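You operate a simulated robot arm through the tools that you are given. There is no shell and no other tool.

You are at the controls of a simulated robot arm. One attempt, no reset.

Task
We are back on a SUN in SEP: mark the calendar, boiler dial OFF, black stop tap shut.
Fine: shut the boiler flap. Where these are worked on the way, their far stop is far enough and under half their travel is too little: boiler flap.

The check looks at the end state, three seconds after you hand in, the way a careful person would. Anything else that was tipped, shoved, dropped, spilled or broken makes it a failure.

Robot
A 7-joint arm with a two-finger parallel gripper, fixed in place. Base frame: the origin is at the foot of the arm, x ahead of it, y to its left, z up. Readings come in m, rad, newtons and seconds.
Its first joint turns from -2.897 to 2.897 rad. Payload 4.4 kg.
The tool frame sits at the grasp point between the pads (the TCP): z along the fingers, y along the line on which they close. The tips reach 0.023 m beyond it. The gripper opens to 0.094 m. The fingers are 0.038 m wide and 0.01 m thick; the gripper's body (0.054 by 0.096 m) begins 0.039 m behind the TCP.
Orientation is that of the tool frame in the base frame, as a unit quaternion [x, y, z, w]. With the fingers straight down and closing along the base's y, the tool's x points along the base's -x, its y along +y and its z along -z.

Tools
- The arm moves only by the tool move_arm. Its argument "moves" is a list of rows, each a list of 3 entries, a list of its own where there are three numbers: the opening, from 0 (shut) to 1 (fully open), then the shift along the base's x, y, z in units of 50 mm (1.0 is 50 mm), then the turn, a rotation vector about the base's x, y, z in units of 8 degrees (1.0 is 8 degrees). In form: [[claw, [x, y, z], [wx, wy, wz]], ...]. A call has 1 to 20 rows; each row shifts and turns the commanded pose from where the row before left it. A call with a number of a shift or a turn outside -1 to 1 is refused whole. A row lasts 0.2 s, in which the tool goes at most 0.05 m and 0.15 rad; a call with a longer step from one row to the next is refused whole, and so is a gripper value outside its range. Where a pose cannot be reached the arm comes as near as it can. A force on the tool above 60 N (or 10 N above the force at the start of the call, whichever is more), or a blocked arm, ends the call early, and 0.2 s more pass. Each finger travels about 0.072 m/s and halts on what it meets, pressing with about 39 N; the grip force reading is that of the motor and also rises with nothing between the fingers. The clock runs only during rows and for 0.2 s after the last one: add rows that do not move to give the fingers time. It gives the time, the measured TCP pose, the force on the tool (base axes), the opening and the grip force at its end, in the units of the frame above (readings bear some noise), with the torque about the TCP (base axes, N m) and any sound that the robot's microphone picked up.
- Cameras (640 x 400 px; columns grow to the right, rows downward): "scene" is fixed at [0.0495, -0.6488, 1.7351]; the picture's right is [0.38, -0.93, 0.00], its down [-0.31, -0.12, -0.94] and it looks along [0.87, 0.35, -0.33] (base axes); focal length 376 px, centre (320, 200). "wrist" rides on the gripper at [0.086, 0.016, -0.074] in the tool frame; the picture's right is [-0.18, 0.98, 0.00], its down [-0.58, -0.11, -0.81] and it looks along [-0.79, -0.15, 0.59] (tool axes); focal length 243 px, centre (320, 200). There is no depth. A picture from a camera that has moved, and an enlarged one, comes with that camera's place and axes in the base frame and with its lens.
- snapshot(camera): a new picture of that camera. It takes no simulated time.
- inspect(camera, box): a new picture of the part [left, top, right, bottom] of that camera's present view, enlarged. It takes no simulated time.
- sign_off(): hands the job in; it is judged then, once.

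Places have to be worked out from the pictures, the camera data and where the tool is seen. Open the gripper and draw the arm clear of the work before you hand the job in, unless the task says otherwise.

The tools are called after "Request:" as a command line: name --argument value ..., lists and objects as JSON in quotes. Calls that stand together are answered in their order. move_arm: Moves the arm, as the interface text tells. Its arguments: {"type":"object","properties":{"moves":{"type":"array","items":{"type":"array"}}},"required":["moves"]} The other tools are called the same way: snapshot (camera) takes a picture; inspect (camera, box) takes an enlarged picture of a part of a camera's view; sign_off () hands the job in.

At the start:

```text
clock: 0.0
tool_pos: [0.6456, -0.4453, 1.5719]
orientation: [0.0, 1.0, 0.0, 0.0]
ft_force: [0.5, 0.2, 0.1]
ft_torque: [-0.01, -0.05, -0.03]
gripper_width: 0.0938
grasp_force: 0.1
```

scene: 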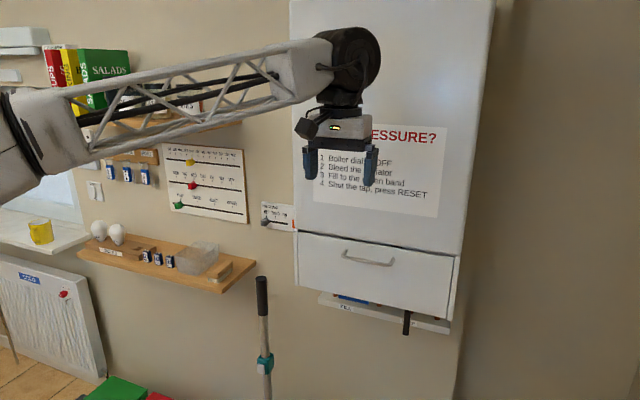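
wrist: 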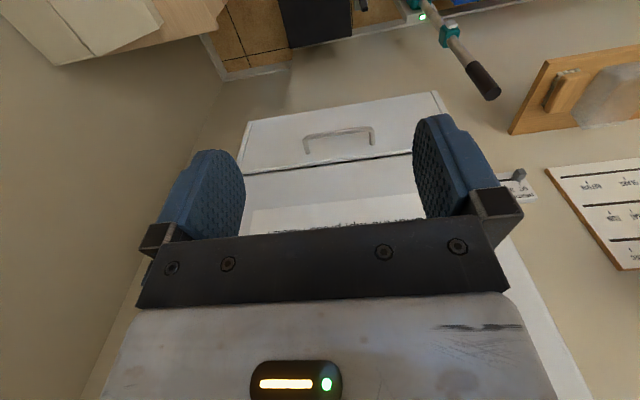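

I'll look closely at the calendar, the boiler, the plate beside it and the area under it before moving anything.

Request:
inspect --camera "scene" --box '[150, 130, 310, 240]'

Request:
inspect --camera "scene" --box '[250, 180, 330, 240]'

Request:
inspect --camera "scene" --box '[280, 220, 480, 350]'

Request:
inspect --camera "scene" --box '[290, 100, 460, 230]'

Request:
inspect --camera "scene" --box '[70, 130, 270, 300]'

Request:
inspect --camera "wrist" --box '[220, 70, 470, 240]'

```text
3.64 times, centred on (230, 185) of scene
camera zoom: at [0.0495, -0.6488, 1.7351], right [0.38, -0.93, 0.0], down [-0.31, -0.12, -0.94], along [0.87, 0.35, -0.33], focal length 1367 px, centre (647, 254)
```

zoom: 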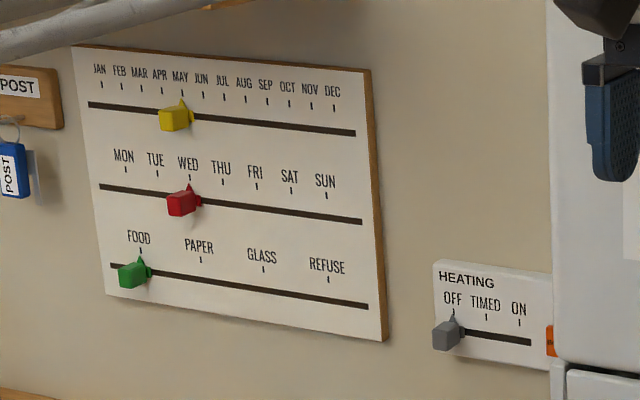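

```text
6.67 times, centred on (290, 210) of scene
camera zoom: at [0.0495, -0.6488, 1.7351], right [0.38, -0.93, 0.0], down [-0.31, -0.12, -0.94], along [0.87, 0.35, -0.33], focal length 2506 px, centre (520, 133)
```

zoom: 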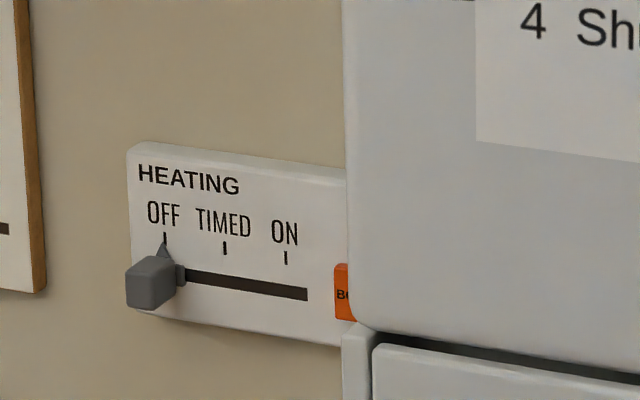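

```text
3.08 times, centred on (380, 285) of scene
camera zoom: at [0.0495, -0.6488, 1.7351], right [0.38, -0.93, 0.0], down [-0.31, -0.12, -0.94], along [0.87, 0.35, -0.33], focal length 1157 px, centre (135, -62)
```

zoom: 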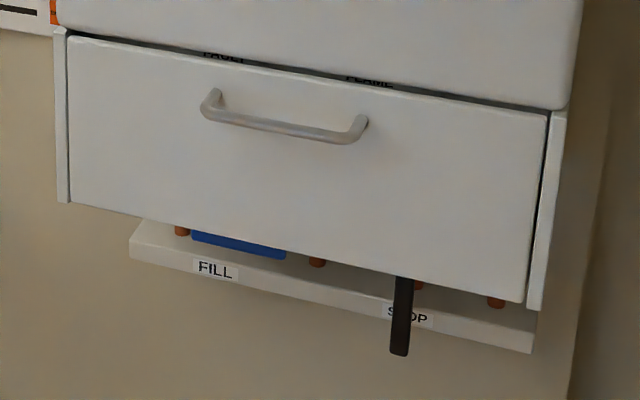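

```text
3.08 times, centred on (375, 165) of scene
camera zoom: at [0.0495, -0.6488, 1.7351], right [0.38, -0.93, 0.0], down [-0.31, -0.12, -0.94], along [0.87, 0.35, -0.33], focal length 1157 px, centre (151, 308)
```

zoom: 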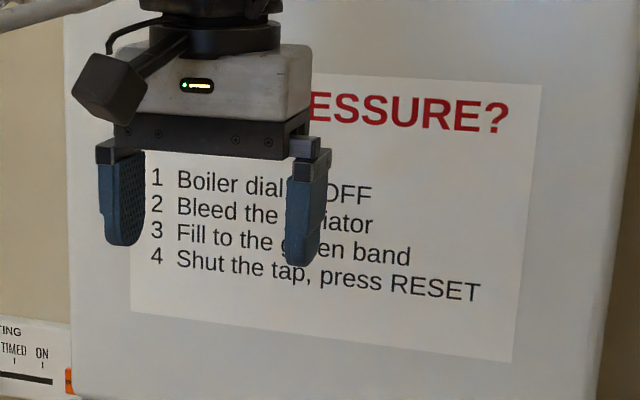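

```text
2.35 times, centred on (170, 215) of scene
camera zoom: at [0.0495, -0.6488, 1.7351], right [0.38, -0.93, 0.0], down [-0.31, -0.12, -0.94], along [0.87, 0.35, -0.33], focal length 884 px, centre (673, 165)
```

zoom: 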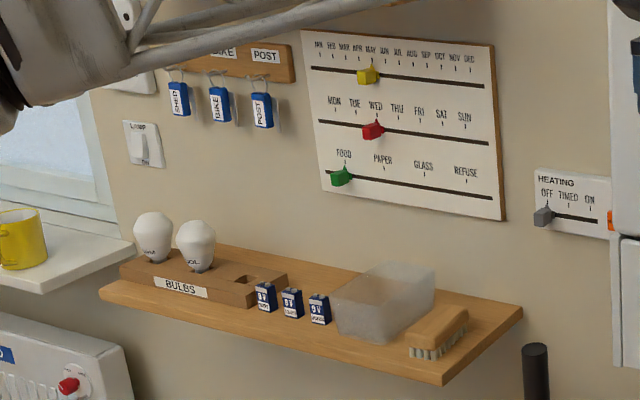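

```text
2.35 times, centred on (345, 155) of wrist
camera zoom: at [0.5587, -0.4288, 1.6447], right [0.18, 0.98, 0.0], down [0.58, -0.11, 0.81], along [0.79, -0.15, -0.59], focal length 571 px, centre (261, 306)
```

zoom: 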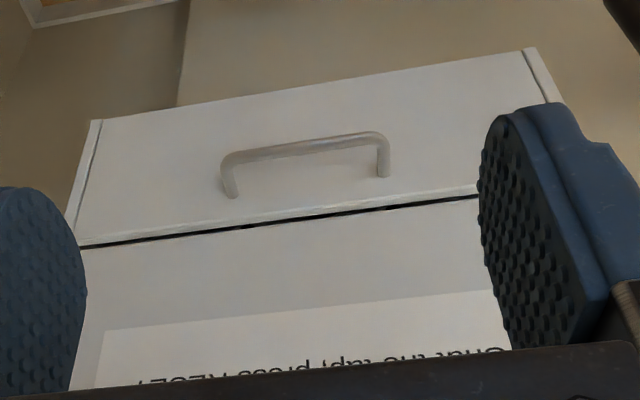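

From both views I put the flap handle bar at about x=0.82, y=-0.39 to -0.515, z=1.314, with the flap hinge probably at its bottom edge (z about 1.17). The calendar is on the wall near x=1.13. I'll back off and lower the wrist camera to see the taps under the boiler.

Request:
move_arm --moves '[[1, [-0.5, 0, -0.6], [0, 0, 0]], [1, [-0.5, 0, -0.6], [0, 0, 0]], [1, [-0.5, 0, -0.6], [0, 0, 0]], [1, [-0.5, 0, -0.6], [0, 0, 0]], [1, [-0.5, 0, -0.6], [0, 0, 0]], [1, [-0.5, 0, -0.6], [0, 0, 0]]]'

Request:
snapshot --camera "wrist"

Request:
snapshot --camera "scene"

```text
clock: 1.4
tool_pos: [0.4934, -0.4428, 1.3893]
orientation: [0.0, 1.0, 0.0, 0.0]
ft_force: [0.3, 0.4, -0.4]
ft_torque: [0.0, 0.01, -0.01]
gripper_width: 0.0937
grasp_force: 0.0
```

```text
taken
camera wrist: at [0.407, -0.4258, 1.4639], right [0.18, 0.98, 0.0], down [0.58, -0.11, 0.81], along [0.79, -0.15, -0.59], focal length 243 px, centre (320, 200)
```

wrist: 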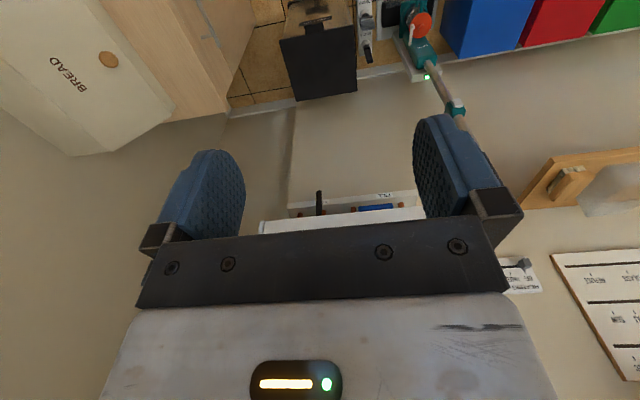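

```text
taken
```

scene: 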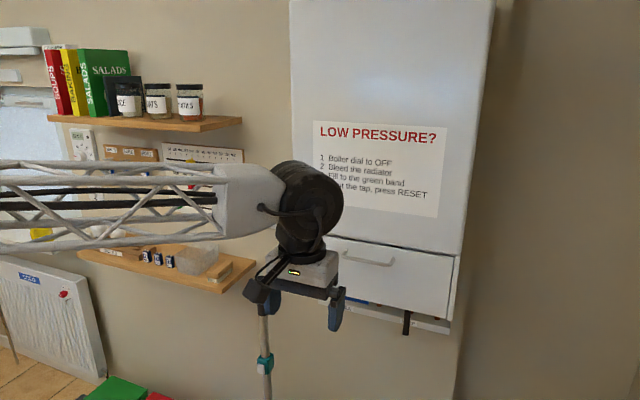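

The wrist view shows the tap strip under the boiler between the fingers; I'll enlarge it.

Request:
inspect --camera "wrist" --box '[240, 160, 440, 245]'

Request:
inspect --camera "wrist" --box '[490, 220, 640, 390]'

Request:
inspect --camera "scene" --box '[340, 270, 480, 350]'

Request:
inspect --camera "scene" --box '[40, 40, 260, 180]'

```text
3.20 times, centred on (340, 202) of wrist
camera zoom: at [0.407, -0.4258, 1.4639], right [0.18, 0.98, 0.0], down [0.58, -0.11, 0.81], along [0.79, -0.15, -0.59], focal length 776 px, centre (256, 192)
```

zoom: 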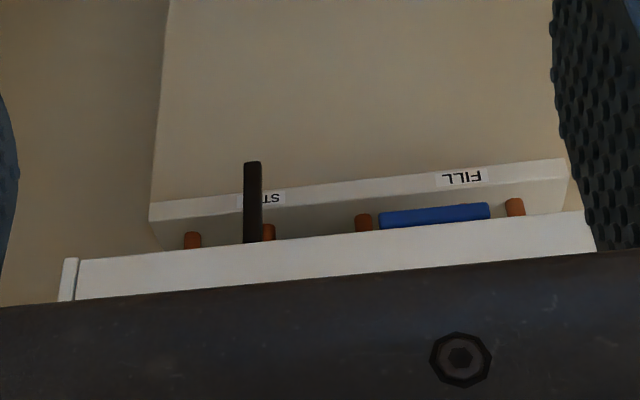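

```text
2.35 times, centred on (565, 305) of wrist
camera zoom: at [0.407, -0.4258, 1.4639], right [0.18, 0.98, 0.0], down [0.58, -0.11, 0.81], along [0.79, -0.15, -0.59], focal length 571 px, centre (-256, -47)
```

zoom: 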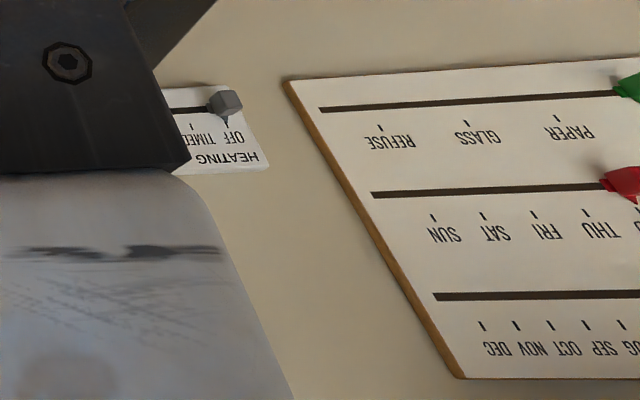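

```text
4.57 times, centred on (410, 310) of scene
camera zoom: at [0.0495, -0.6488, 1.7351], right [0.38, -0.93, 0.0], down [-0.31, -0.12, -0.94], along [0.87, 0.35, -0.33], focal length 1718 px, centre (-91, -303)
```

zoom: 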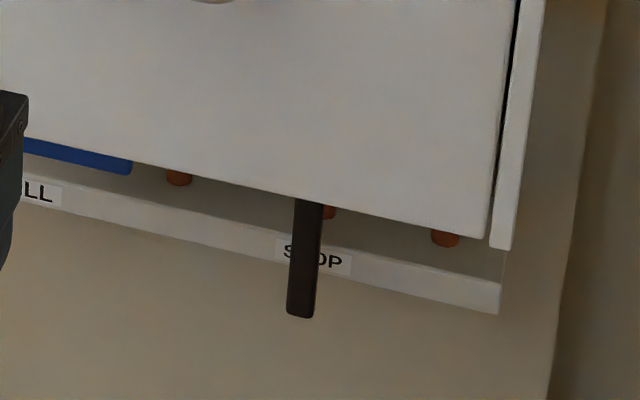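

```text
2.86 times, centred on (150, 110) of scene
camera zoom: at [0.0495, -0.6488, 1.7351], right [0.38, -0.93, 0.0], down [-0.31, -0.12, -0.94], along [0.87, 0.35, -0.33], focal length 1074 px, centre (806, 457)
```

zoom: 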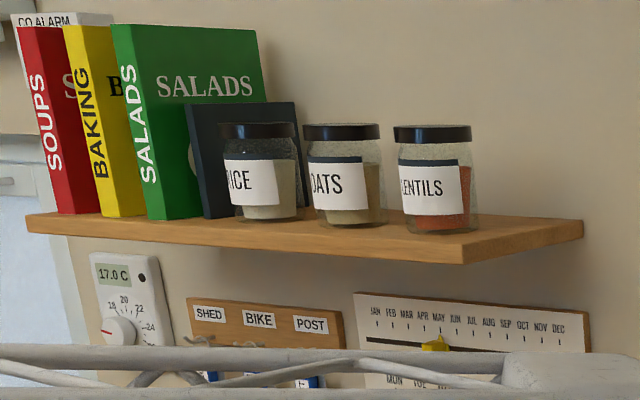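

The black STOP lever hangs straight down, along the pipe, so it reads as open. The blue FILL lever lies across. I'll drop lower and tilt the tool forward to see the tap and the boiler's underside level on.

Request:
move_arm --moves '[[1, [0.28, -0.12, -0.86], [0, -0.56, 0]], [1, [0.28, -0.12, -0.86], [0, -0.56, 0]], [1, [0.28, -0.12, -0.86], [0, -0.56, 0]], [1, [0.28, -0.12, -0.86], [0, -0.56, 0]], [1, [0.28, -0.12, -0.86], [0, -0.56, 0]], [1, [0.28, -0.12, -0.86], [0, -0.56, 0]], [1, [0.28, -0.12, -0.86], [0, -0.56, 0]], [1, [0.28, -0.12, -0.86], [0, -0.56, 0]], [1, [0.28, -0.12, -0.86], [0, -0.56, 0]]]'

Request:
snapshot --camera "wrist"

Request:
snapshot --camera "scene"

```text
clock: 3.4
tool_pos: [0.6206, -0.5006, 1.0044]
orientation: [0.0, 0.938, -0.001, 0.346]
ft_force: [0.4, -0.3, 0.4]
ft_torque: [-0.02, 0.05, -0.02]
gripper_width: 0.0938
grasp_force: 0.2
```

```text
taken
camera wrist: at [0.5065, -0.4835, 1.0039], right [0.14, 0.98, 0.12], down [-0.08, -0.11, 0.99], along [0.99, -0.15, 0.06], focal length 243 px, centre (320, 200)
```

wrist: 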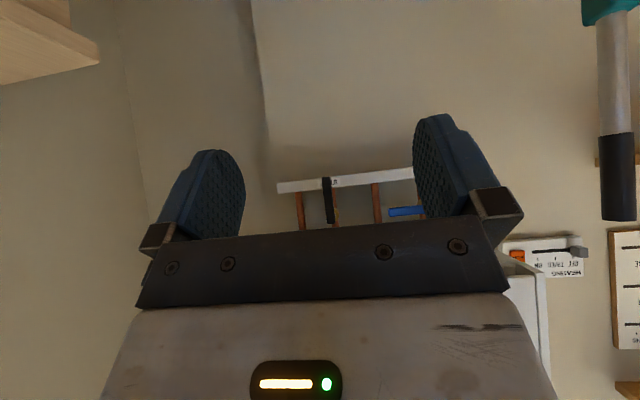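

```text
taken
```

scene: 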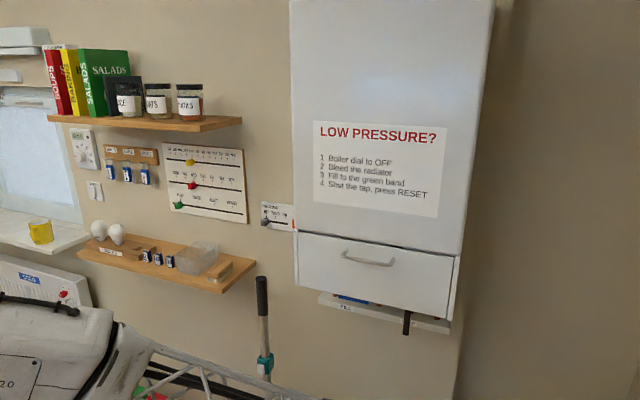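

The camera is now level with the tap; I'll enlarge that part.

Request:
inspect --camera "wrist" --box '[265, 160, 425, 245]'

Request:
inspect --camera "wrist" --box '[490, 180, 640, 300]'

```text
4.00 times, centred on (345, 202) of wrist
camera zoom: at [0.5065, -0.4835, 1.0039], right [0.14, 0.98, 0.12], down [-0.08, -0.11, 0.99], along [0.99, -0.15, 0.06], focal length 970 px, centre (220, 190)
```

zoom: 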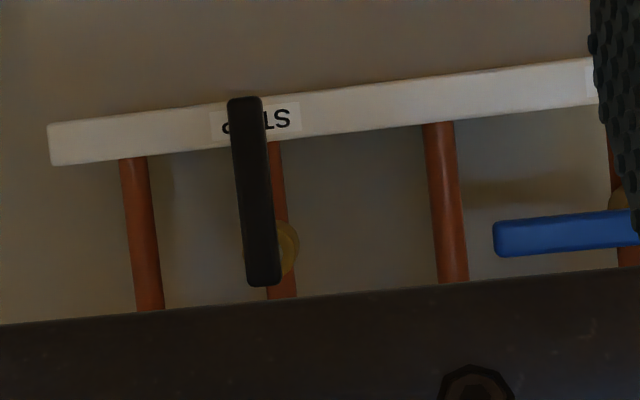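

```text
3.33 times, centred on (565, 240) of wrist
camera zoom: at [0.5065, -0.4835, 1.0039], right [0.14, 0.98, 0.12], down [-0.08, -0.11, 0.99], along [0.99, -0.15, 0.06], focal length 809 px, centre (-497, 67)
```

zoom: 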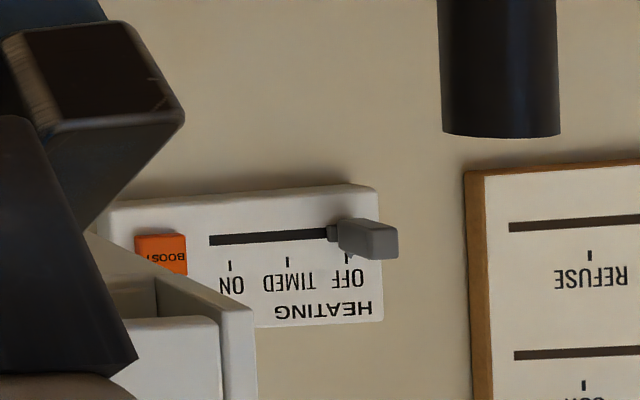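

Clear view: the STOP lever pivots at about (y=-0.535, z=1.07) and its tip hangs at z=0.99, x about 0.997. The shut FILL lever points to -y from its pivot, so the STOP lever should swing to -y too. I'll bring the tool level, pointing at the wall, and look from closer.

Request:
move_arm --moves '[[1, [0.5, 0, -0.1], [0, -0.884, 0]], [1, [0.5, 0, -0.1], [0, -0.884, 0]], [1, [0.5, 0, -0.1], [0, -0.884, 0]], [1, [0.5, 0, -0.1], [0, -0.884, 0]], [1, [0.5, 0, -0.1], [0, -0.884, 0]], [1, [0.5, 0, -0.1], [0, -0.884, 0]], [1, [0.5, 0, -0.1], [0, -0.884, 0]]]'

Request:
snapshot --camera "wrist"

Request:
snapshot --camera "scene"

```text
clock: 5.0
tool_pos: [0.7946, -0.5025, 0.9648]
orientation: [0.003, 0.709, -0.001, 0.705]
ft_force: [1.4, -2.0, 4.2]
ft_torque: [0.02, 0.25, 0.14]
gripper_width: 0.0941
grasp_force: 0.0
```

```text
taken
camera wrist: at [0.719, -0.4859, 0.8786], right [0.01, 0.98, 0.19], down [-0.8, -0.11, 0.59], along [0.59, -0.15, 0.79], focal length 243 px, centre (320, 200)
```

wrist: 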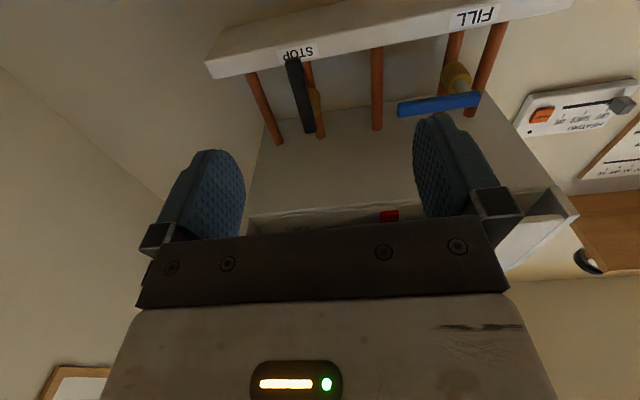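

```text
taken
```

scene: 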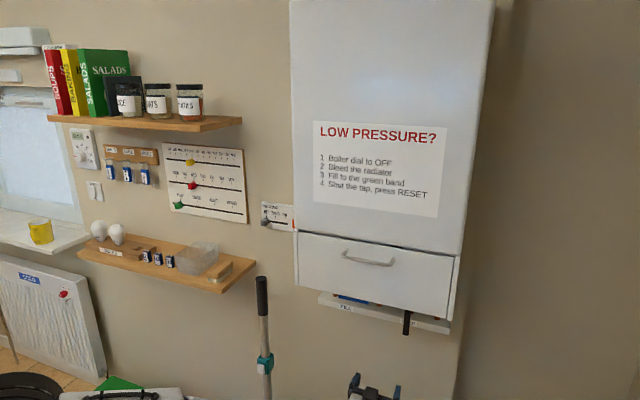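

The taps are well in view and something red (probably the RESET button) shows behind the flap. I'll enlarge the tap and check the force with the arm standing still.

Request:
inspect --camera "wrist" --box '[190, 0, 530, 240]'

Request:
move_arm --moves '[[1, [0, 0, 0], [0, 0, 0]], [1, [0, 0, 0], [0, 0, 0]]]'

```text
1.67 times, centred on (360, 120) of wrist
camera zoom: at [0.719, -0.4859, 0.8786], right [0.01, 0.98, 0.19], down [-0.8, -0.11, 0.59], along [0.59, -0.15, 0.79], focal length 404 px, centre (253, 333)
```

zoom: 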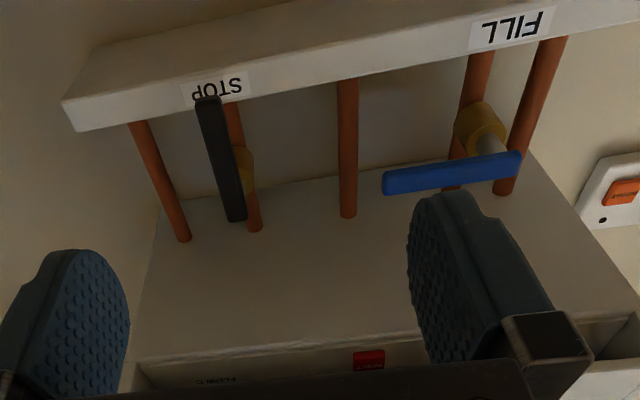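

```text
clock: 5.6
tool_pos: [0.7957, -0.4993, 0.969]
orientation: [0.001, 0.708, -0.001, 0.706]
ft_force: [0.4, -0.7, -0.6]
ft_torque: [0.0, -0.01, 0.01]
gripper_width: 0.094
grasp_force: 0.0
```

The force settles to zero. The lever front is at x≈0.997, spanning z 0.99 to 1.089 at y≈-0.538, and the strip face behind it is at x≈1.039. I'll shut the fingers into a peg and bring it in on the lever's +y side.

Request:
move_arm --moves '[[0, [0.67, 0.1, 0.135], [0, 0, 0]], [0, [0.67, 0.1, 0.135], [0, 0, 0]], [0, [0.67, 0.1, 0.135], [0, 0, 0]], [0, [0.67, 0.1, 0.135], [0, 0, 0]], [0, [0.6, 0, 0], [0, 0, 0]], [0, [0.6, 0, 0], [0, 0, 0]], [0, [0, 0, 0], [0, 0, 0]]]'

Request:
snapshot --camera "wrist"

Request:
inspect --camera "scene" --box '[290, 260, 490, 390]'

```text
clock: 7.2
tool_pos: [0.9912, -0.4825, 0.996]
orientation: [0.0, 0.708, 0.0, 0.706]
ft_force: [-0.2, -0.4, -0.6]
ft_torque: [0.0, -0.02, 0.05]
gripper_width: 0.0
grasp_force: 39.3
```

```text
taken
camera wrist: at [0.9163, -0.4658, 0.9086], right [0.0, 0.98, 0.18], down [-0.8, -0.11, 0.58], along [0.59, -0.15, 0.79], focal length 243 px, centre (320, 200)
```

wrist: 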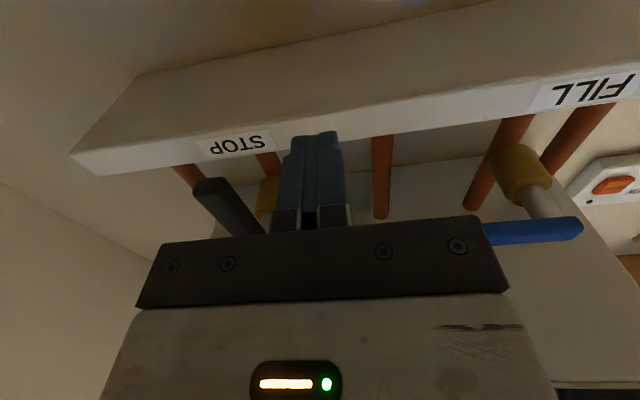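

```text
3.08 times, centred on (390, 325) of scene
camera zoom: at [0.0495, -0.6488, 1.7351], right [0.38, -0.93, 0.0], down [-0.31, -0.12, -0.94], along [0.87, 0.35, -0.33], focal length 1157 px, centre (105, -185)
```

zoom: 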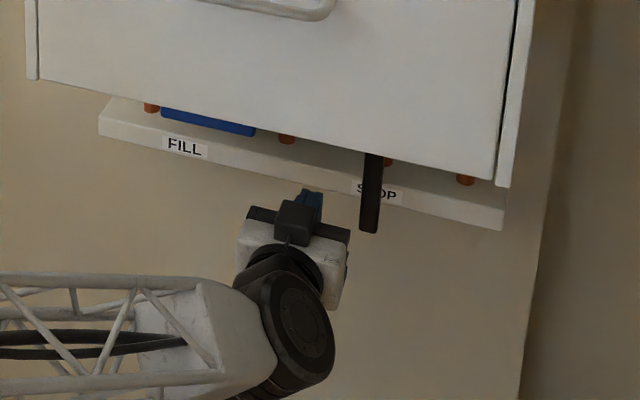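

The peg is beside the lever with clearance. I'll go 8 mm deeper and push in -y for the first half of the swing.

Request:
move_arm --moves '[[0, [0.16, 0, 0], [0, 0, 0]], [0, [0, -0.4, 0.03], [0, 0, 0]], [0, [0, -0.35, 0.03], [0, 0, 0]], [0, [0, -0.28, 0.08], [0, 0, 0]], [0, [0, -0.28, 0.08], [0, 0, 0]], [0, [0, -0.28, 0.08], [0, 0, 0]]]'

Request:
snapshot --camera "wrist"

Request:
inspect --camera "scene" --box '[290, 260, 490, 390]'

```text
clock: 8.6
tool_pos: [0.9974, -0.5608, 1.0106]
orientation: [0.001, 0.708, 0.0, 0.706]
ft_force: [1.0, -0.1, -0.2]
ft_torque: [0.0, 0.0, 0.0]
gripper_width: 0.0
grasp_force: 38.4
```

```text
taken
camera wrist: at [0.9224, -0.5434, 0.9243], right [0.0, 0.98, 0.18], down [-0.8, -0.11, 0.58], along [0.59, -0.15, 0.79], focal length 243 px, centre (320, 200)
```

wrist: 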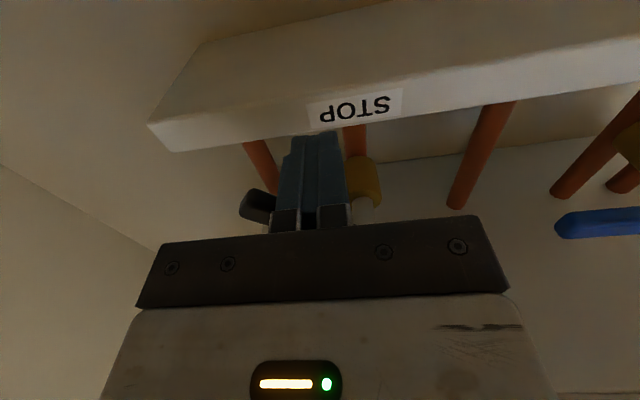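

```text
3.08 times, centred on (390, 325) of scene
camera zoom: at [0.0495, -0.6488, 1.7351], right [0.38, -0.93, 0.0], down [-0.31, -0.12, -0.94], along [0.87, 0.35, -0.33], focal length 1157 px, centre (105, -185)
```

zoom: 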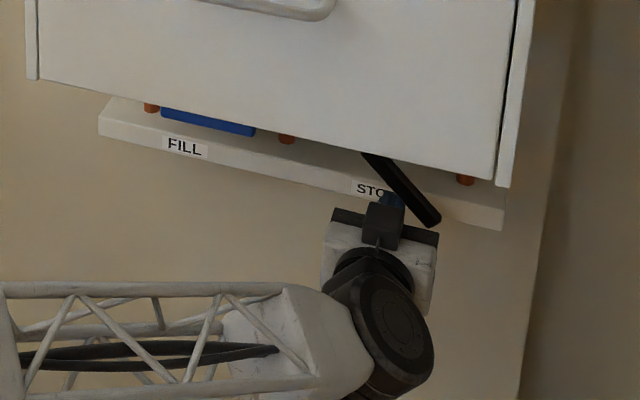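

The lever turns easily and is at about 45°. I'll carry on round the arc to horizontal, gently at the end.

Request:
move_arm --moves '[[0, [0, -0.15, 0.15], [0, 0, 0]], [0, [0, -0.15, 0.16], [0, 0, 0]], [0, [0, -0.08, 0.2], [0, 0, 0]], [0, [0, -0.08, 0.2], [0, 0, 0]], [0, [0, 0, 0.06], [0, 0, 0]]]'

Request:
snapshot --camera "wrist"

Request:
inspect --camera "scene" --box '[290, 260, 490, 390]'

```text
clock: 9.8
tool_pos: [0.9983, -0.5829, 1.0456]
orientation: [0.001, 0.709, 0.0, 0.705]
ft_force: [0.9, 1.3, -17.0]
ft_torque: [-0.12, -0.13, 0.0]
gripper_width: 0.0
grasp_force: 39.2
```

```text
taken
camera wrist: at [0.9231, -0.5654, 0.9602], right [0.0, 0.98, 0.19], down [-0.8, -0.11, 0.59], along [0.6, -0.15, 0.79], focal length 243 px, centre (320, 200)
```

wrist: 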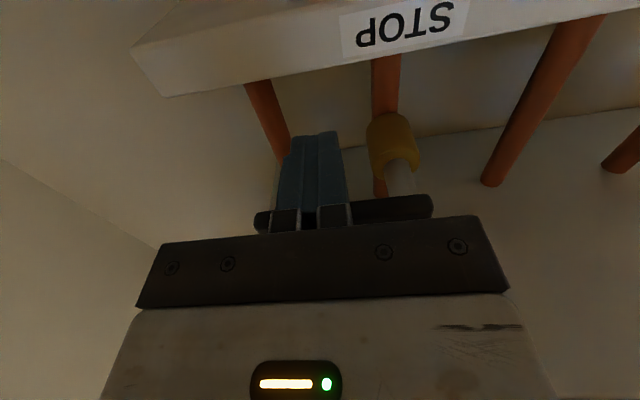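

```text
3.08 times, centred on (390, 325) of scene
camera zoom: at [0.0495, -0.6488, 1.7351], right [0.38, -0.93, 0.0], down [-0.31, -0.12, -0.94], along [0.87, 0.35, -0.33], focal length 1157 px, centre (105, -185)
```

zoom: 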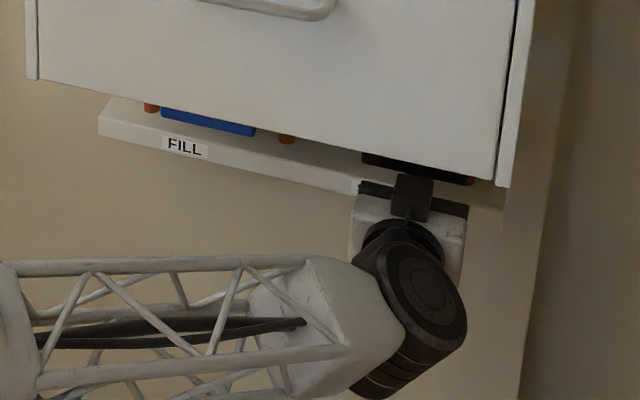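

The lever is now horizontal and the tool reads -17 N in z, so it has reached the stop. One small extra push will confirm it, then I'll drop away and back out.

Request:
move_arm --moves '[[0, [0, 0, 0.06], [0, 0, 0]], [0, [0, 0, 0.04], [0, 0, 0]]]'

```text
clock: 10.4
tool_pos: [0.9979, -0.5824, 1.0465]
orientation: [0.003, 0.711, 0.0, 0.703]
ft_force: [7.5, -8.6, -58.4]
ft_torque: [-0.31, -0.3, 0.01]
gripper_width: 0.0
grasp_force: 38.6
```

The lever is hard against its stop (58 N for only 1 mm of movement). I'll lower the peg away from it, withdraw and check.

Request:
move_arm --moves '[[0, [0, 0, -0.6], [0, 0, 0]], [0, [0, 0, -0.9], [0, 0, 0]], [0, [-0.8, 0, 0], [0, 0, 0]], [0, [-1, 0, 0], [0, 0, 0]], [0, [-1, 0, 0], [0, 0, 0]], [0, [-1, 0, 0], [0, 0, 0]], [0, [-1, 0, 0], [0, 0, 0]], [1, [0, 0, 0], [0, 0, 0]], [1, [0, 0, 0], [0, 0, 0]]]'

Request:
snapshot --camera "wrist"

Request:
inspect --camera "scene" --box '[290, 260, 490, 390]'

```text
clock: 12.4
tool_pos: [0.7604, -0.5842, 0.9816]
orientation: [0.0, 0.709, 0.0, 0.705]
ft_force: [0.0, 0.1, 0.6]
ft_torque: [0.01, -0.02, 0.0]
gripper_width: 0.0823
grasp_force: 0.4
```

```text
taken
camera wrist: at [0.6854, -0.5676, 0.8956], right [0.0, 0.98, 0.18], down [-0.8, -0.11, 0.58], along [0.59, -0.15, 0.79], focal length 243 px, centre (320, 200)
```

wrist: 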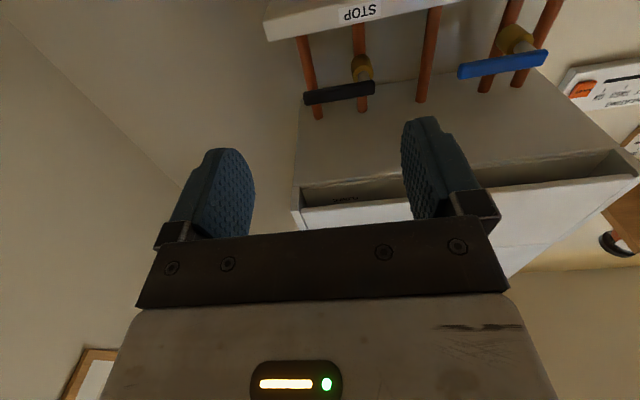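

```text
3.08 times, centred on (390, 325) of scene
camera zoom: at [0.0495, -0.6488, 1.7351], right [0.38, -0.93, 0.0], down [-0.31, -0.12, -0.94], along [0.87, 0.35, -0.33], focal length 1157 px, centre (105, -185)
```

zoom: 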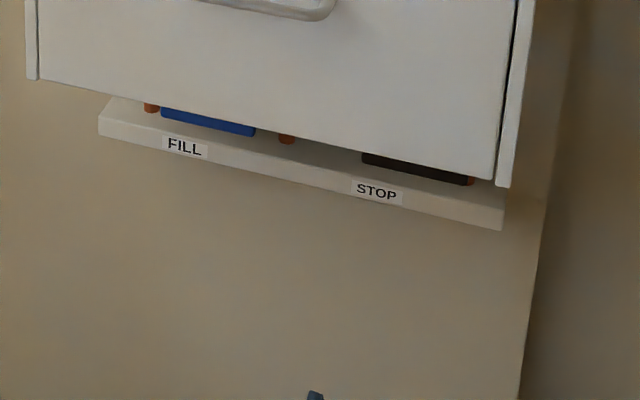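

The tap is shut, parallel to the FILL lever. Now I'll look up into the recess behind the flap from below.

Request:
inspect --camera "wrist" --box '[280, 120, 640, 260]'

Request:
inspect --camera "scene" --box '[285, 215, 475, 325]'

```text
1.78 times, centred on (460, 190) of wrist
camera zoom: at [0.6854, -0.5676, 0.8956], right [0.0, 0.98, 0.18], down [-0.8, -0.11, 0.58], along [0.59, -0.15, 0.79], focal length 431 px, centre (71, 218)
```

zoom: 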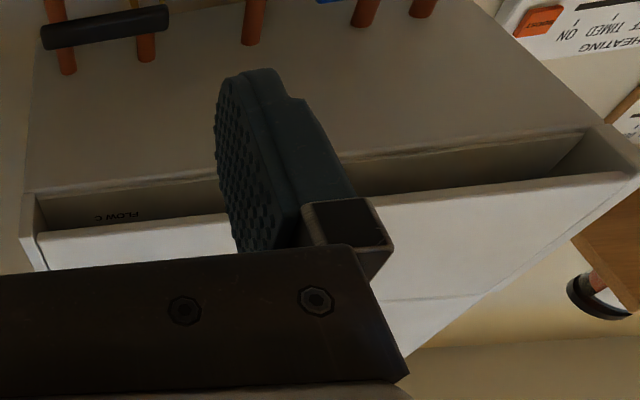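

```text
3.37 times, centred on (380, 270) of scene
camera zoom: at [0.0495, -0.6488, 1.7351], right [0.38, -0.93, 0.0], down [-0.31, -0.12, -0.94], along [0.87, 0.35, -0.33], focal length 1266 px, centre (118, -36)
```

zoom: 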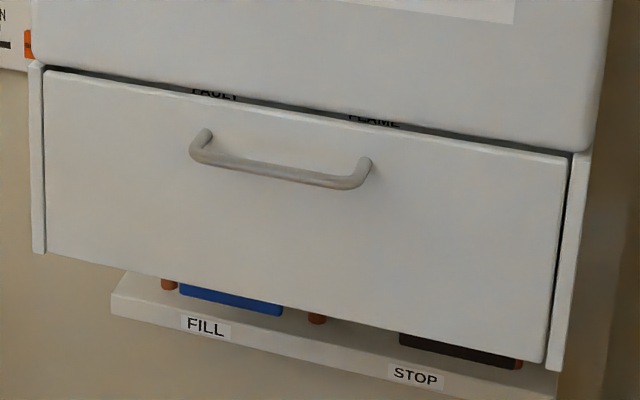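

Now the flap. The handle bar runs along y at z≈1.3135, so I'll roll the tool 90° so the fingers close vertically. On the way I'll lift in front of the handle, staying well clear of it.

Request:
move_arm --moves '[[1, [-0.2, 0.22, 0.55], [0.9375, 0, 0]], [1, [-0.2, 0.22, 0.55], [0.9375, 0, 0]], [1, [-0.2, 0.22, 0.55], [0.9375, 0, 0]], [1, [-0.2, 0.22, 0.55], [0.9375, 0, 0]], [1, [-0.2, 0.22, 0.55], [0.9375, 0, 0]], [1, [-0.2, 0.22, 0.55], [0.9375, 0, 0]], [1, [-0.2, 0.22, 0.55], [0.9375, 0, 0]], [1, [-0.2, 0.22, 0.55], [0.9375, 0, 0]], [1, [-0.2, 0.22, 0.55], [0.9375, 0, 0]], [1, [-0.2, 0.22, 0.55], [0.9375, 0, 0]], [1, [-0.2, 0.22, 0.55], [0.9375, 0, 0]], [1, [-0.2, 0.22, 0.55], [0.9375, 0, 0]], [1, [0, 0, 0], [0, 0, 0]]]'

Request:
snapshot --camera "wrist"

Request:
snapshot --camera "scene"

```text
clock: 13.8
tool_pos: [0.776, -0.4448, 1.0079]
orientation: [0.264, 0.695, 0.315, 0.59]
ft_force: [0.0, 0.0, -1.1]
ft_torque: [0.01, 0.01, 0.03]
gripper_width: 0.0941
grasp_force: 0.0
stopped in row 6: the arm was blocked; the commanded pose is now the measured one
```

```text
taken
camera wrist: at [0.6878, -0.3799, 0.9708], right [0.02, 0.52, 0.86], down [-0.7, -0.6, 0.38], along [0.71, -0.61, 0.35], focal length 243 px, centre (320, 200)
```

wrist: 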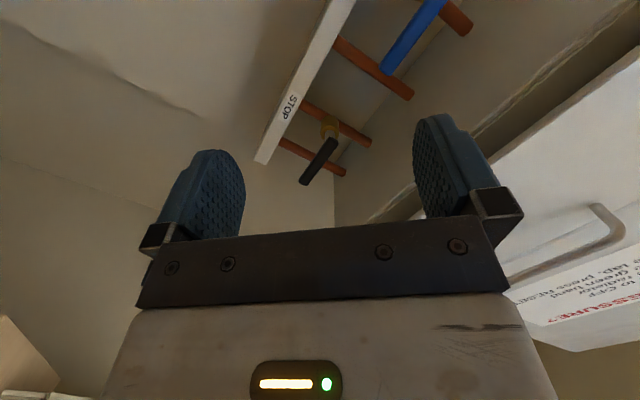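

```text
taken
```

scene: 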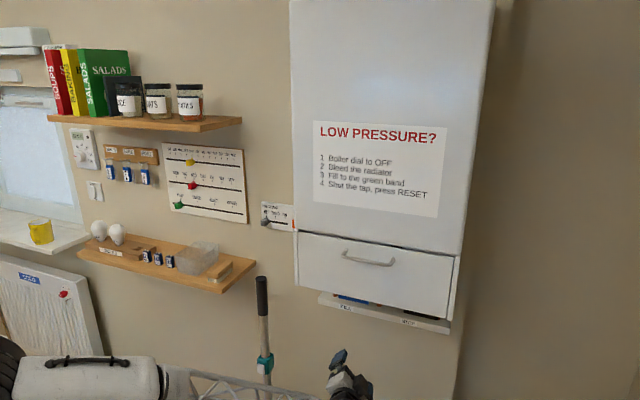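

The arm stopped with no contact force, so a joint limit blocked the +90° roll. I'll undo it and roll the other way, backing off a little.

Request:
move_arm --moves '[[1, [-0.3, 0, 0], [-0.864, -0.157, -0.077]], [1, [-0.3, 0, 0], [-0.864, -0.157, -0.077]], [1, [-0.3, 0, 0], [-0.864, -0.157, -0.077]], [1, [-0.3, 0, 0], [-0.864, -0.157, -0.077]], [1, [-0.3, 0, 0], [-0.864, -0.157, -0.077]], [1, [-0.3, 0, 0], [-0.864, -0.157, -0.077]], [1, [-0.3, 0, 0], [-0.864, -0.157, -0.077]], [1, [0, 0, 0], [-0.9375, 0, 0]], [1, [0, 0, 0], [-0.9375, 0, 0]], [1, [0, 0, 0], [-0.9375, 0, 0]], [1, [0, 0, 0], [-0.9375, 0, 0]], [1, [0, 0, 0], [-0.9375, 0, 0]], [1, [0, 0, 0], [-0.9375, 0, 0]]]'

Request:
snapshot --camera "wrist"

Request:
snapshot --camera "scene"

```text
clock: 15.0
tool_pos: [0.7358, -0.4034, 0.8815]
orientation: [0.108, 0.752, 0.162, 0.63]
ft_force: [0.0, -0.4, -0.2]
ft_torque: [0.0, 0.03, 0.01]
gripper_width: 0.0939
grasp_force: 0.1
stopped in row 5: the arm was blocked; the commanded pose is now the measured one
```

```text
taken
camera wrist: at [0.6459, -0.3637, 0.821], right [-0.01, 0.84, 0.54], down [-0.68, -0.4, 0.61], along [0.73, -0.36, 0.58], focal length 243 px, centre (320, 200)
```

wrist: 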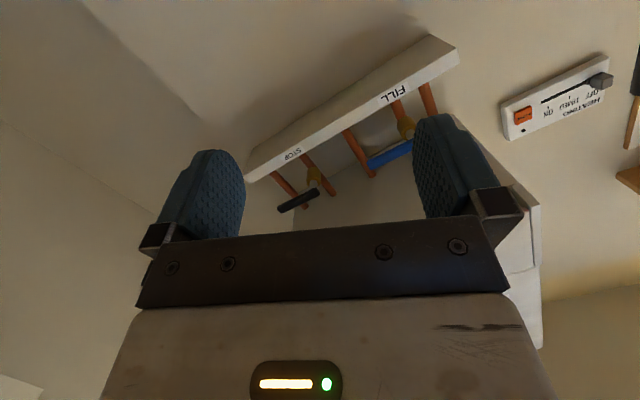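

```text
taken
```

scene: 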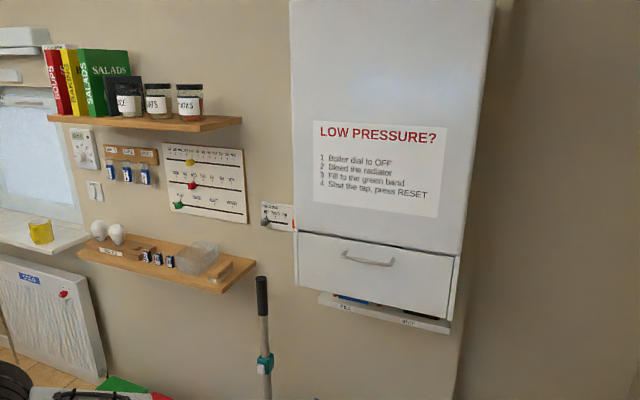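

The drift without force looks like the wrist-pitch limit: pulling back with the tool level leaves no pitch range. I'll tilt the tool back down first, then lift, and approach the handle with the fingers tilted down from above.

Request:
move_arm --moves '[[1, [0, 0, 0], [-0.398, 0.695, 0.095]], [1, [0, 0, 0], [-0.398, 0.695, 0.095]], [1, [0, 0, 0.2], [-0.398, 0.695, 0.095]], [1, [-0.2, -0.1, 0.5], [-0.398, 0.695, 0.095]], [1, [-0.3, -0.15, 0.6], [-0.398, 0.695, 0.095]], [1, [-0.3, -0.15, 0.7], [-0.398, 0.695, 0.095]], [1, [-0.3, -0.15, 0.7], [-0.398, 0.695, 0.095]], [1, [-0.3, -0.15, 0.7], [0, 0, 0]], [1, [0, 0, 0], [0, 0, 0]]]'

Request:
snapshot --camera "scene"

```text
clock: 17.2
tool_pos: [0.6815, -0.4222, 1.0414]
orientation: [-0.011, 0.94, 0.008, 0.341]
ft_force: [0.3, 0.2, 0.4]
ft_torque: [0.0, -0.06, 0.01]
gripper_width: 0.0938
grasp_force: 0.1
stopped in row 9: the arm was blocked; the commanded pose is now the measured one
```

```text
taken
```

scene: 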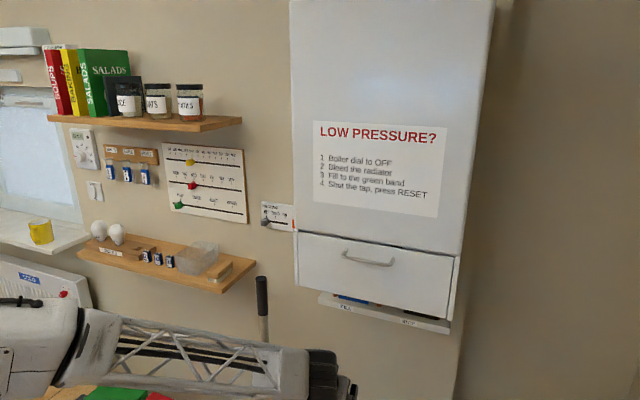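

Orientation recovered. The vacuum's handle and the items on the shelves look unmoved. I'll lift in small steps while tilting the tool further down.

Request:
move_arm --moves '[[1, [-0.1, 0, 0.6], [0, 0.5, 0]], [1, [-0.1, 0, 0.7], [0, 0.5, 0]], [1, [-0.1, 0, 0.8], [0, 0.5, 0]], [1, [-0.1, -0.1, 0.8], [0, 0.5, 0]], [1, [-0.1, -0.1, 0.8], [0, 0.5, 0]], [1, [-0.1, -0.1, 0.8], [0, 0, 0]], [1, [-0.1, -0.1, 0.8], [0, 0, 0]], [1, [0, 0, 0], [0, 0, 0]]]'

Request:
snapshot --camera "scene"

Request:
snapshot --camera "wrist"

```text
clock: 19.0
tool_pos: [0.6453, -0.4485, 1.3057]
orientation: [-0.009, 0.985, 0.01, 0.173]
ft_force: [-0.9, -0.4, 0.6]
ft_torque: [0.0, 0.02, 0.0]
gripper_width: 0.0943
grasp_force: 0.0
```

```text
taken
```

scene: 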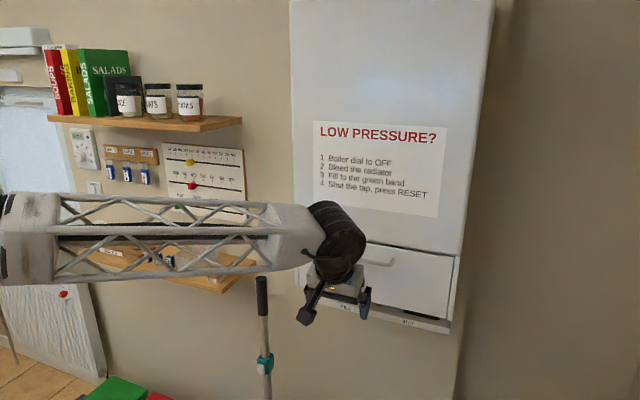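

```text
taken
camera wrist: at [0.5385, -0.4341, 1.3459], right [0.15, 0.98, 0.08], down [0.28, -0.12, 0.95], along [0.95, -0.13, -0.29], focal length 243 px, centre (320, 200)
```

wrist: 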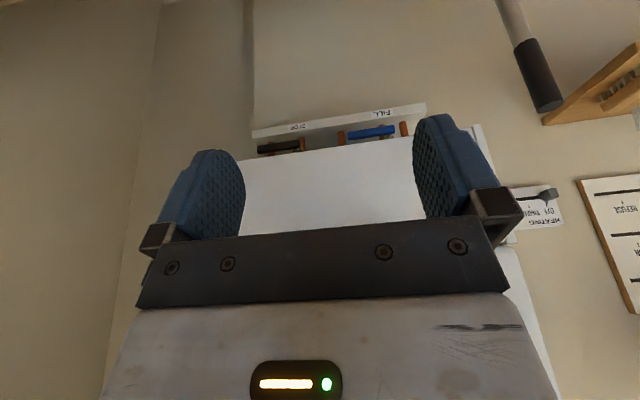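

The arm is free again and follows commands. The flap front is at x≈0.874, so the bar has about 45 mm clearance behind it. I'll tilt to about 40° from vertical and roll 90° about the tool axis so the fingers straddle the bar.

Request:
move_arm --moves '[[0.45, [0, 0, 0.36], [0, -0.833, 0]], [0.45, [0, 0, 0.36], [0, -0.833, 0]], [0.45, [0, 0, 0.36], [0, -0.833, 0]], [0.45, [0, 0, 0], [0.603, 0, -0.718]], [0.45, [0, 0, 0], [0.603, 0, -0.718]], [0.45, [0, 0, 0], [0.603, 0, -0.718]], [0.45, [0, 0, 0], [0.603, 0, -0.718]], [0.45, [0, 0, 0], [0.603, 0, -0.718]], [0.45, [0, 0, 0], [0.603, 0, -0.718]], [0.45, [0, 0, 0], [0.603, 0, -0.718]], [0.45, [0, 0, 0], [0.603, 0, -0.718]], [0.45, [0, 0, 0], [0.603, 0, -0.718]], [0.45, [0, 0, 0], [0.603, 0, -0.718]], [0.45, [0, 0, 0], [0.603, 0, -0.718]], [0.45, [0, 0, 0], [0.603, 0, -0.718]], [0.45, [0, 0, 0], [0, 0, 0]]]'

Request:
snapshot --camera "scene"

Request:
snapshot --camera "wrist"

```text
clock: 22.4
tool_pos: [0.6439, -0.4442, 1.3603]
orientation: [0.657, 0.667, 0.247, 0.25]
ft_force: [-0.1, -0.6, -1.0]
ft_torque: [-0.02, 0.0, -0.02]
gripper_width: 0.0424
grasp_force: 0.0
```

```text
taken
```

scene: 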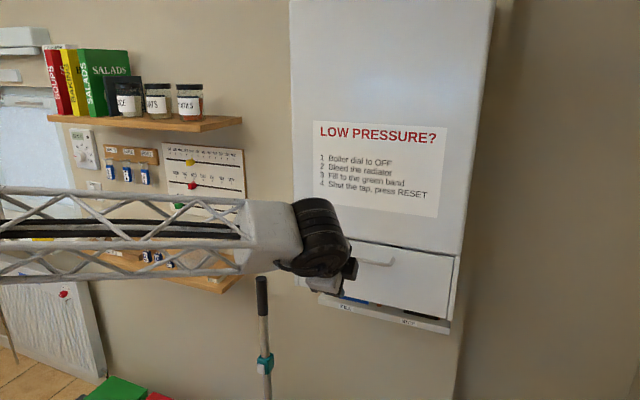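

```text
taken
camera wrist: at [0.6054, -0.3582, 1.4262], right [0.74, -0.17, 0.65], down [-0.61, -0.58, 0.54], along [0.29, -0.79, -0.54], focal length 243 px, centre (320, 200)
```

wrist: 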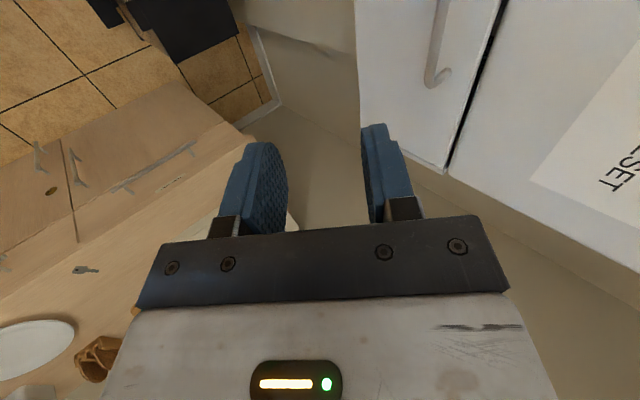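

The pose is good: the fingers close in the plane perpendicular to the bar, and the bar appears where I predicted. I'll move above and in front of it, then come down along the tool axis, stopping just short to check.

Request:
move_arm --moves '[[0.45, [0.66, -0.055, 0.29], [0, 0, 0]], [0.45, [0.66, -0.055, 0.29], [0, 0, 0]], [0.45, [0.66, -0.055, 0.29], [0, 0, 0]], [0.45, [0.354, 0, -0.421], [0, 0, 0]], [0.45, [0.354, 0, -0.421], [0, 0, 0]], [0.45, [0.2, 0, -0.24], [0, 0, 0]], [0.45, [0, 0, 0], [0, 0, 0]]]'

Request:
snapshot --camera "wrist"

Request:
inspect --camera "scene" --box '[280, 180, 480, 310]'

```text
clock: 24.0
tool_pos: [0.7909, -0.4536, 1.35]
orientation: [0.657, 0.666, 0.248, 0.249]
ft_force: [0.4, -0.7, 0.1]
ft_torque: [0.01, -0.04, -0.01]
gripper_width: 0.0425
grasp_force: 0.0
```

```text
taken
camera wrist: at [0.7531, -0.366, 1.4155], right [0.74, -0.17, 0.65], down [-0.61, -0.59, 0.54], along [0.29, -0.79, -0.54], focal length 243 px, centre (320, 200)
```

wrist: 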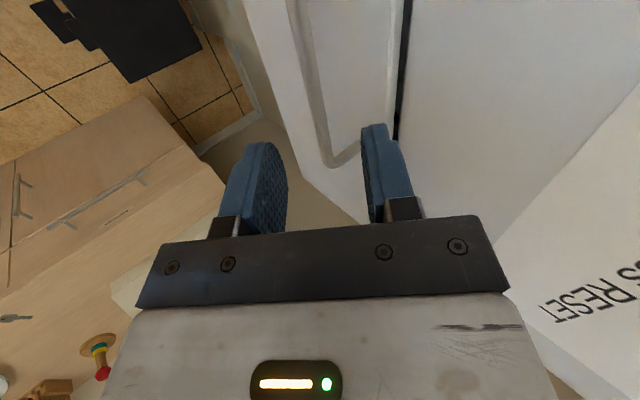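

```text
3.08 times, centred on (380, 245) of scene
camera zoom: at [0.0495, -0.6488, 1.7351], right [0.38, -0.93, 0.0], down [-0.31, -0.12, -0.94], along [0.87, 0.35, -0.33], focal length 1157 px, centre (135, 62)
```

zoom: 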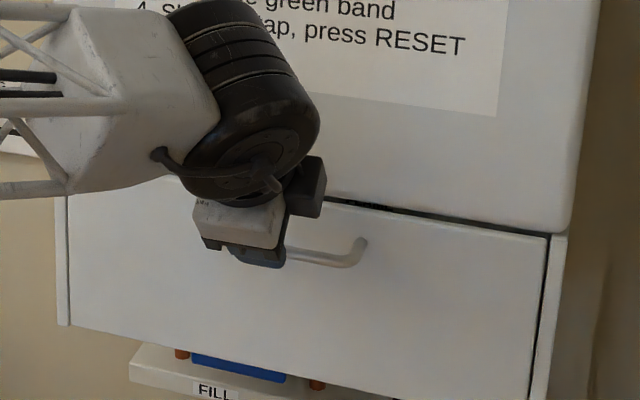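

The bar lies centred between the fingers in the wrist view. I'll go the last 38 mm and close on it.

Request:
move_arm --moves '[[0.45, [0.23, 0, -0.304], [0, 0, 0]], [0.45, [0.23, 0, -0.304], [0, 0, 0]], [0.45, [0, 0, 0], [0, 0, 0]], [0, [0, 0, 0], [0, 0, 0]], [0, [0, 0, 0], [0, 0, 0]], [0, [0, 0, 0], [0, 0, 0]]]'

Request:
snapshot --camera "wrist"

Request:
inspect --camera "scene" --box '[280, 180, 480, 310]'

```text
clock: 25.4
tool_pos: [0.811, -0.4545, 1.319]
orientation: [0.656, 0.667, 0.248, 0.25]
ft_force: [0.2, -0.4, 0.0]
ft_torque: [0.01, -0.01, 0.0]
gripper_width: 0.0
grasp_force: 39.0
```

```text
taken
camera wrist: at [0.7732, -0.367, 1.3855], right [0.74, -0.17, 0.65], down [-0.61, -0.59, 0.54], along [0.29, -0.79, -0.54], focal length 243 px, centre (320, 200)
```

wrist: 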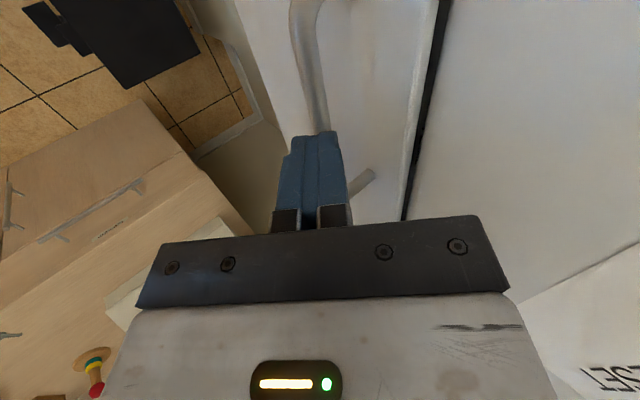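

```text
3.08 times, centred on (380, 245) of scene
camera zoom: at [0.0495, -0.6488, 1.7351], right [0.38, -0.93, 0.0], down [-0.31, -0.12, -0.94], along [0.87, 0.35, -0.33], focal length 1157 px, centre (135, 62)
```

zoom: 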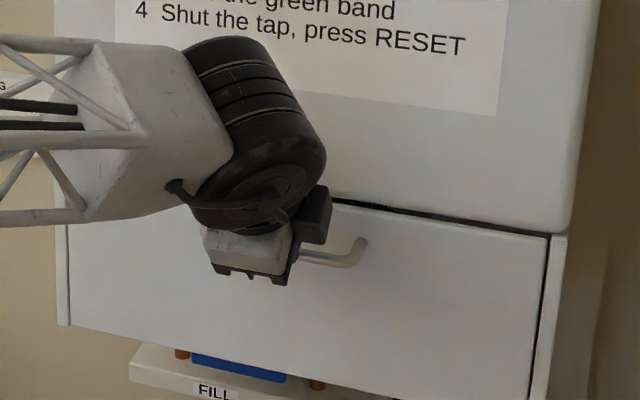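

The gripper closed fully, so the fingers stopped just short of the bar. Re-triangulating puts the bar at x≈0.830, z≈1.302, about 16 mm further along the tool. I'll back up, open a little and go deeper.

Request:
move_arm --moves '[[0, [-0.386, 0, 0.46], [0, 0, 0]], [0.38, [0, 0, 0], [0, 0, 0]], [0.38, [0, 0, 0], [0, 0, 0]], [0.38, [0.24, 0, -0.24], [0, 0, 0]], [0.38, [0.24, 0, -0.24], [0, 0, 0]], [0.38, [0.24, 0, -0.25], [0, 0, 0]], [0.38, [0, 0, 0], [0, 0, 0]]]'

Request:
snapshot --camera "wrist"

```text
clock: 27.0
tool_pos: [0.829, -0.4539, 1.3073]
orientation: [0.657, 0.666, 0.248, 0.249]
ft_force: [0.2, 0.1, 1.2]
ft_torque: [0.01, -0.01, -0.01]
gripper_width: 0.0359
grasp_force: 0.0
```

```text
taken
camera wrist: at [0.7896, -0.3672, 1.373], right [0.74, -0.17, 0.65], down [-0.61, -0.59, 0.54], along [0.29, -0.79, -0.54], focal length 243 px, centre (320, 200)
```

wrist: 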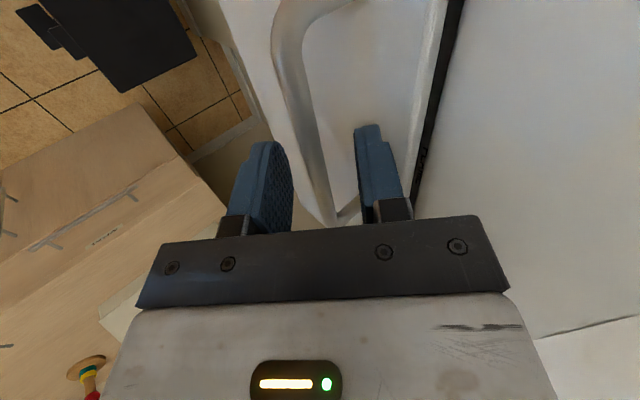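

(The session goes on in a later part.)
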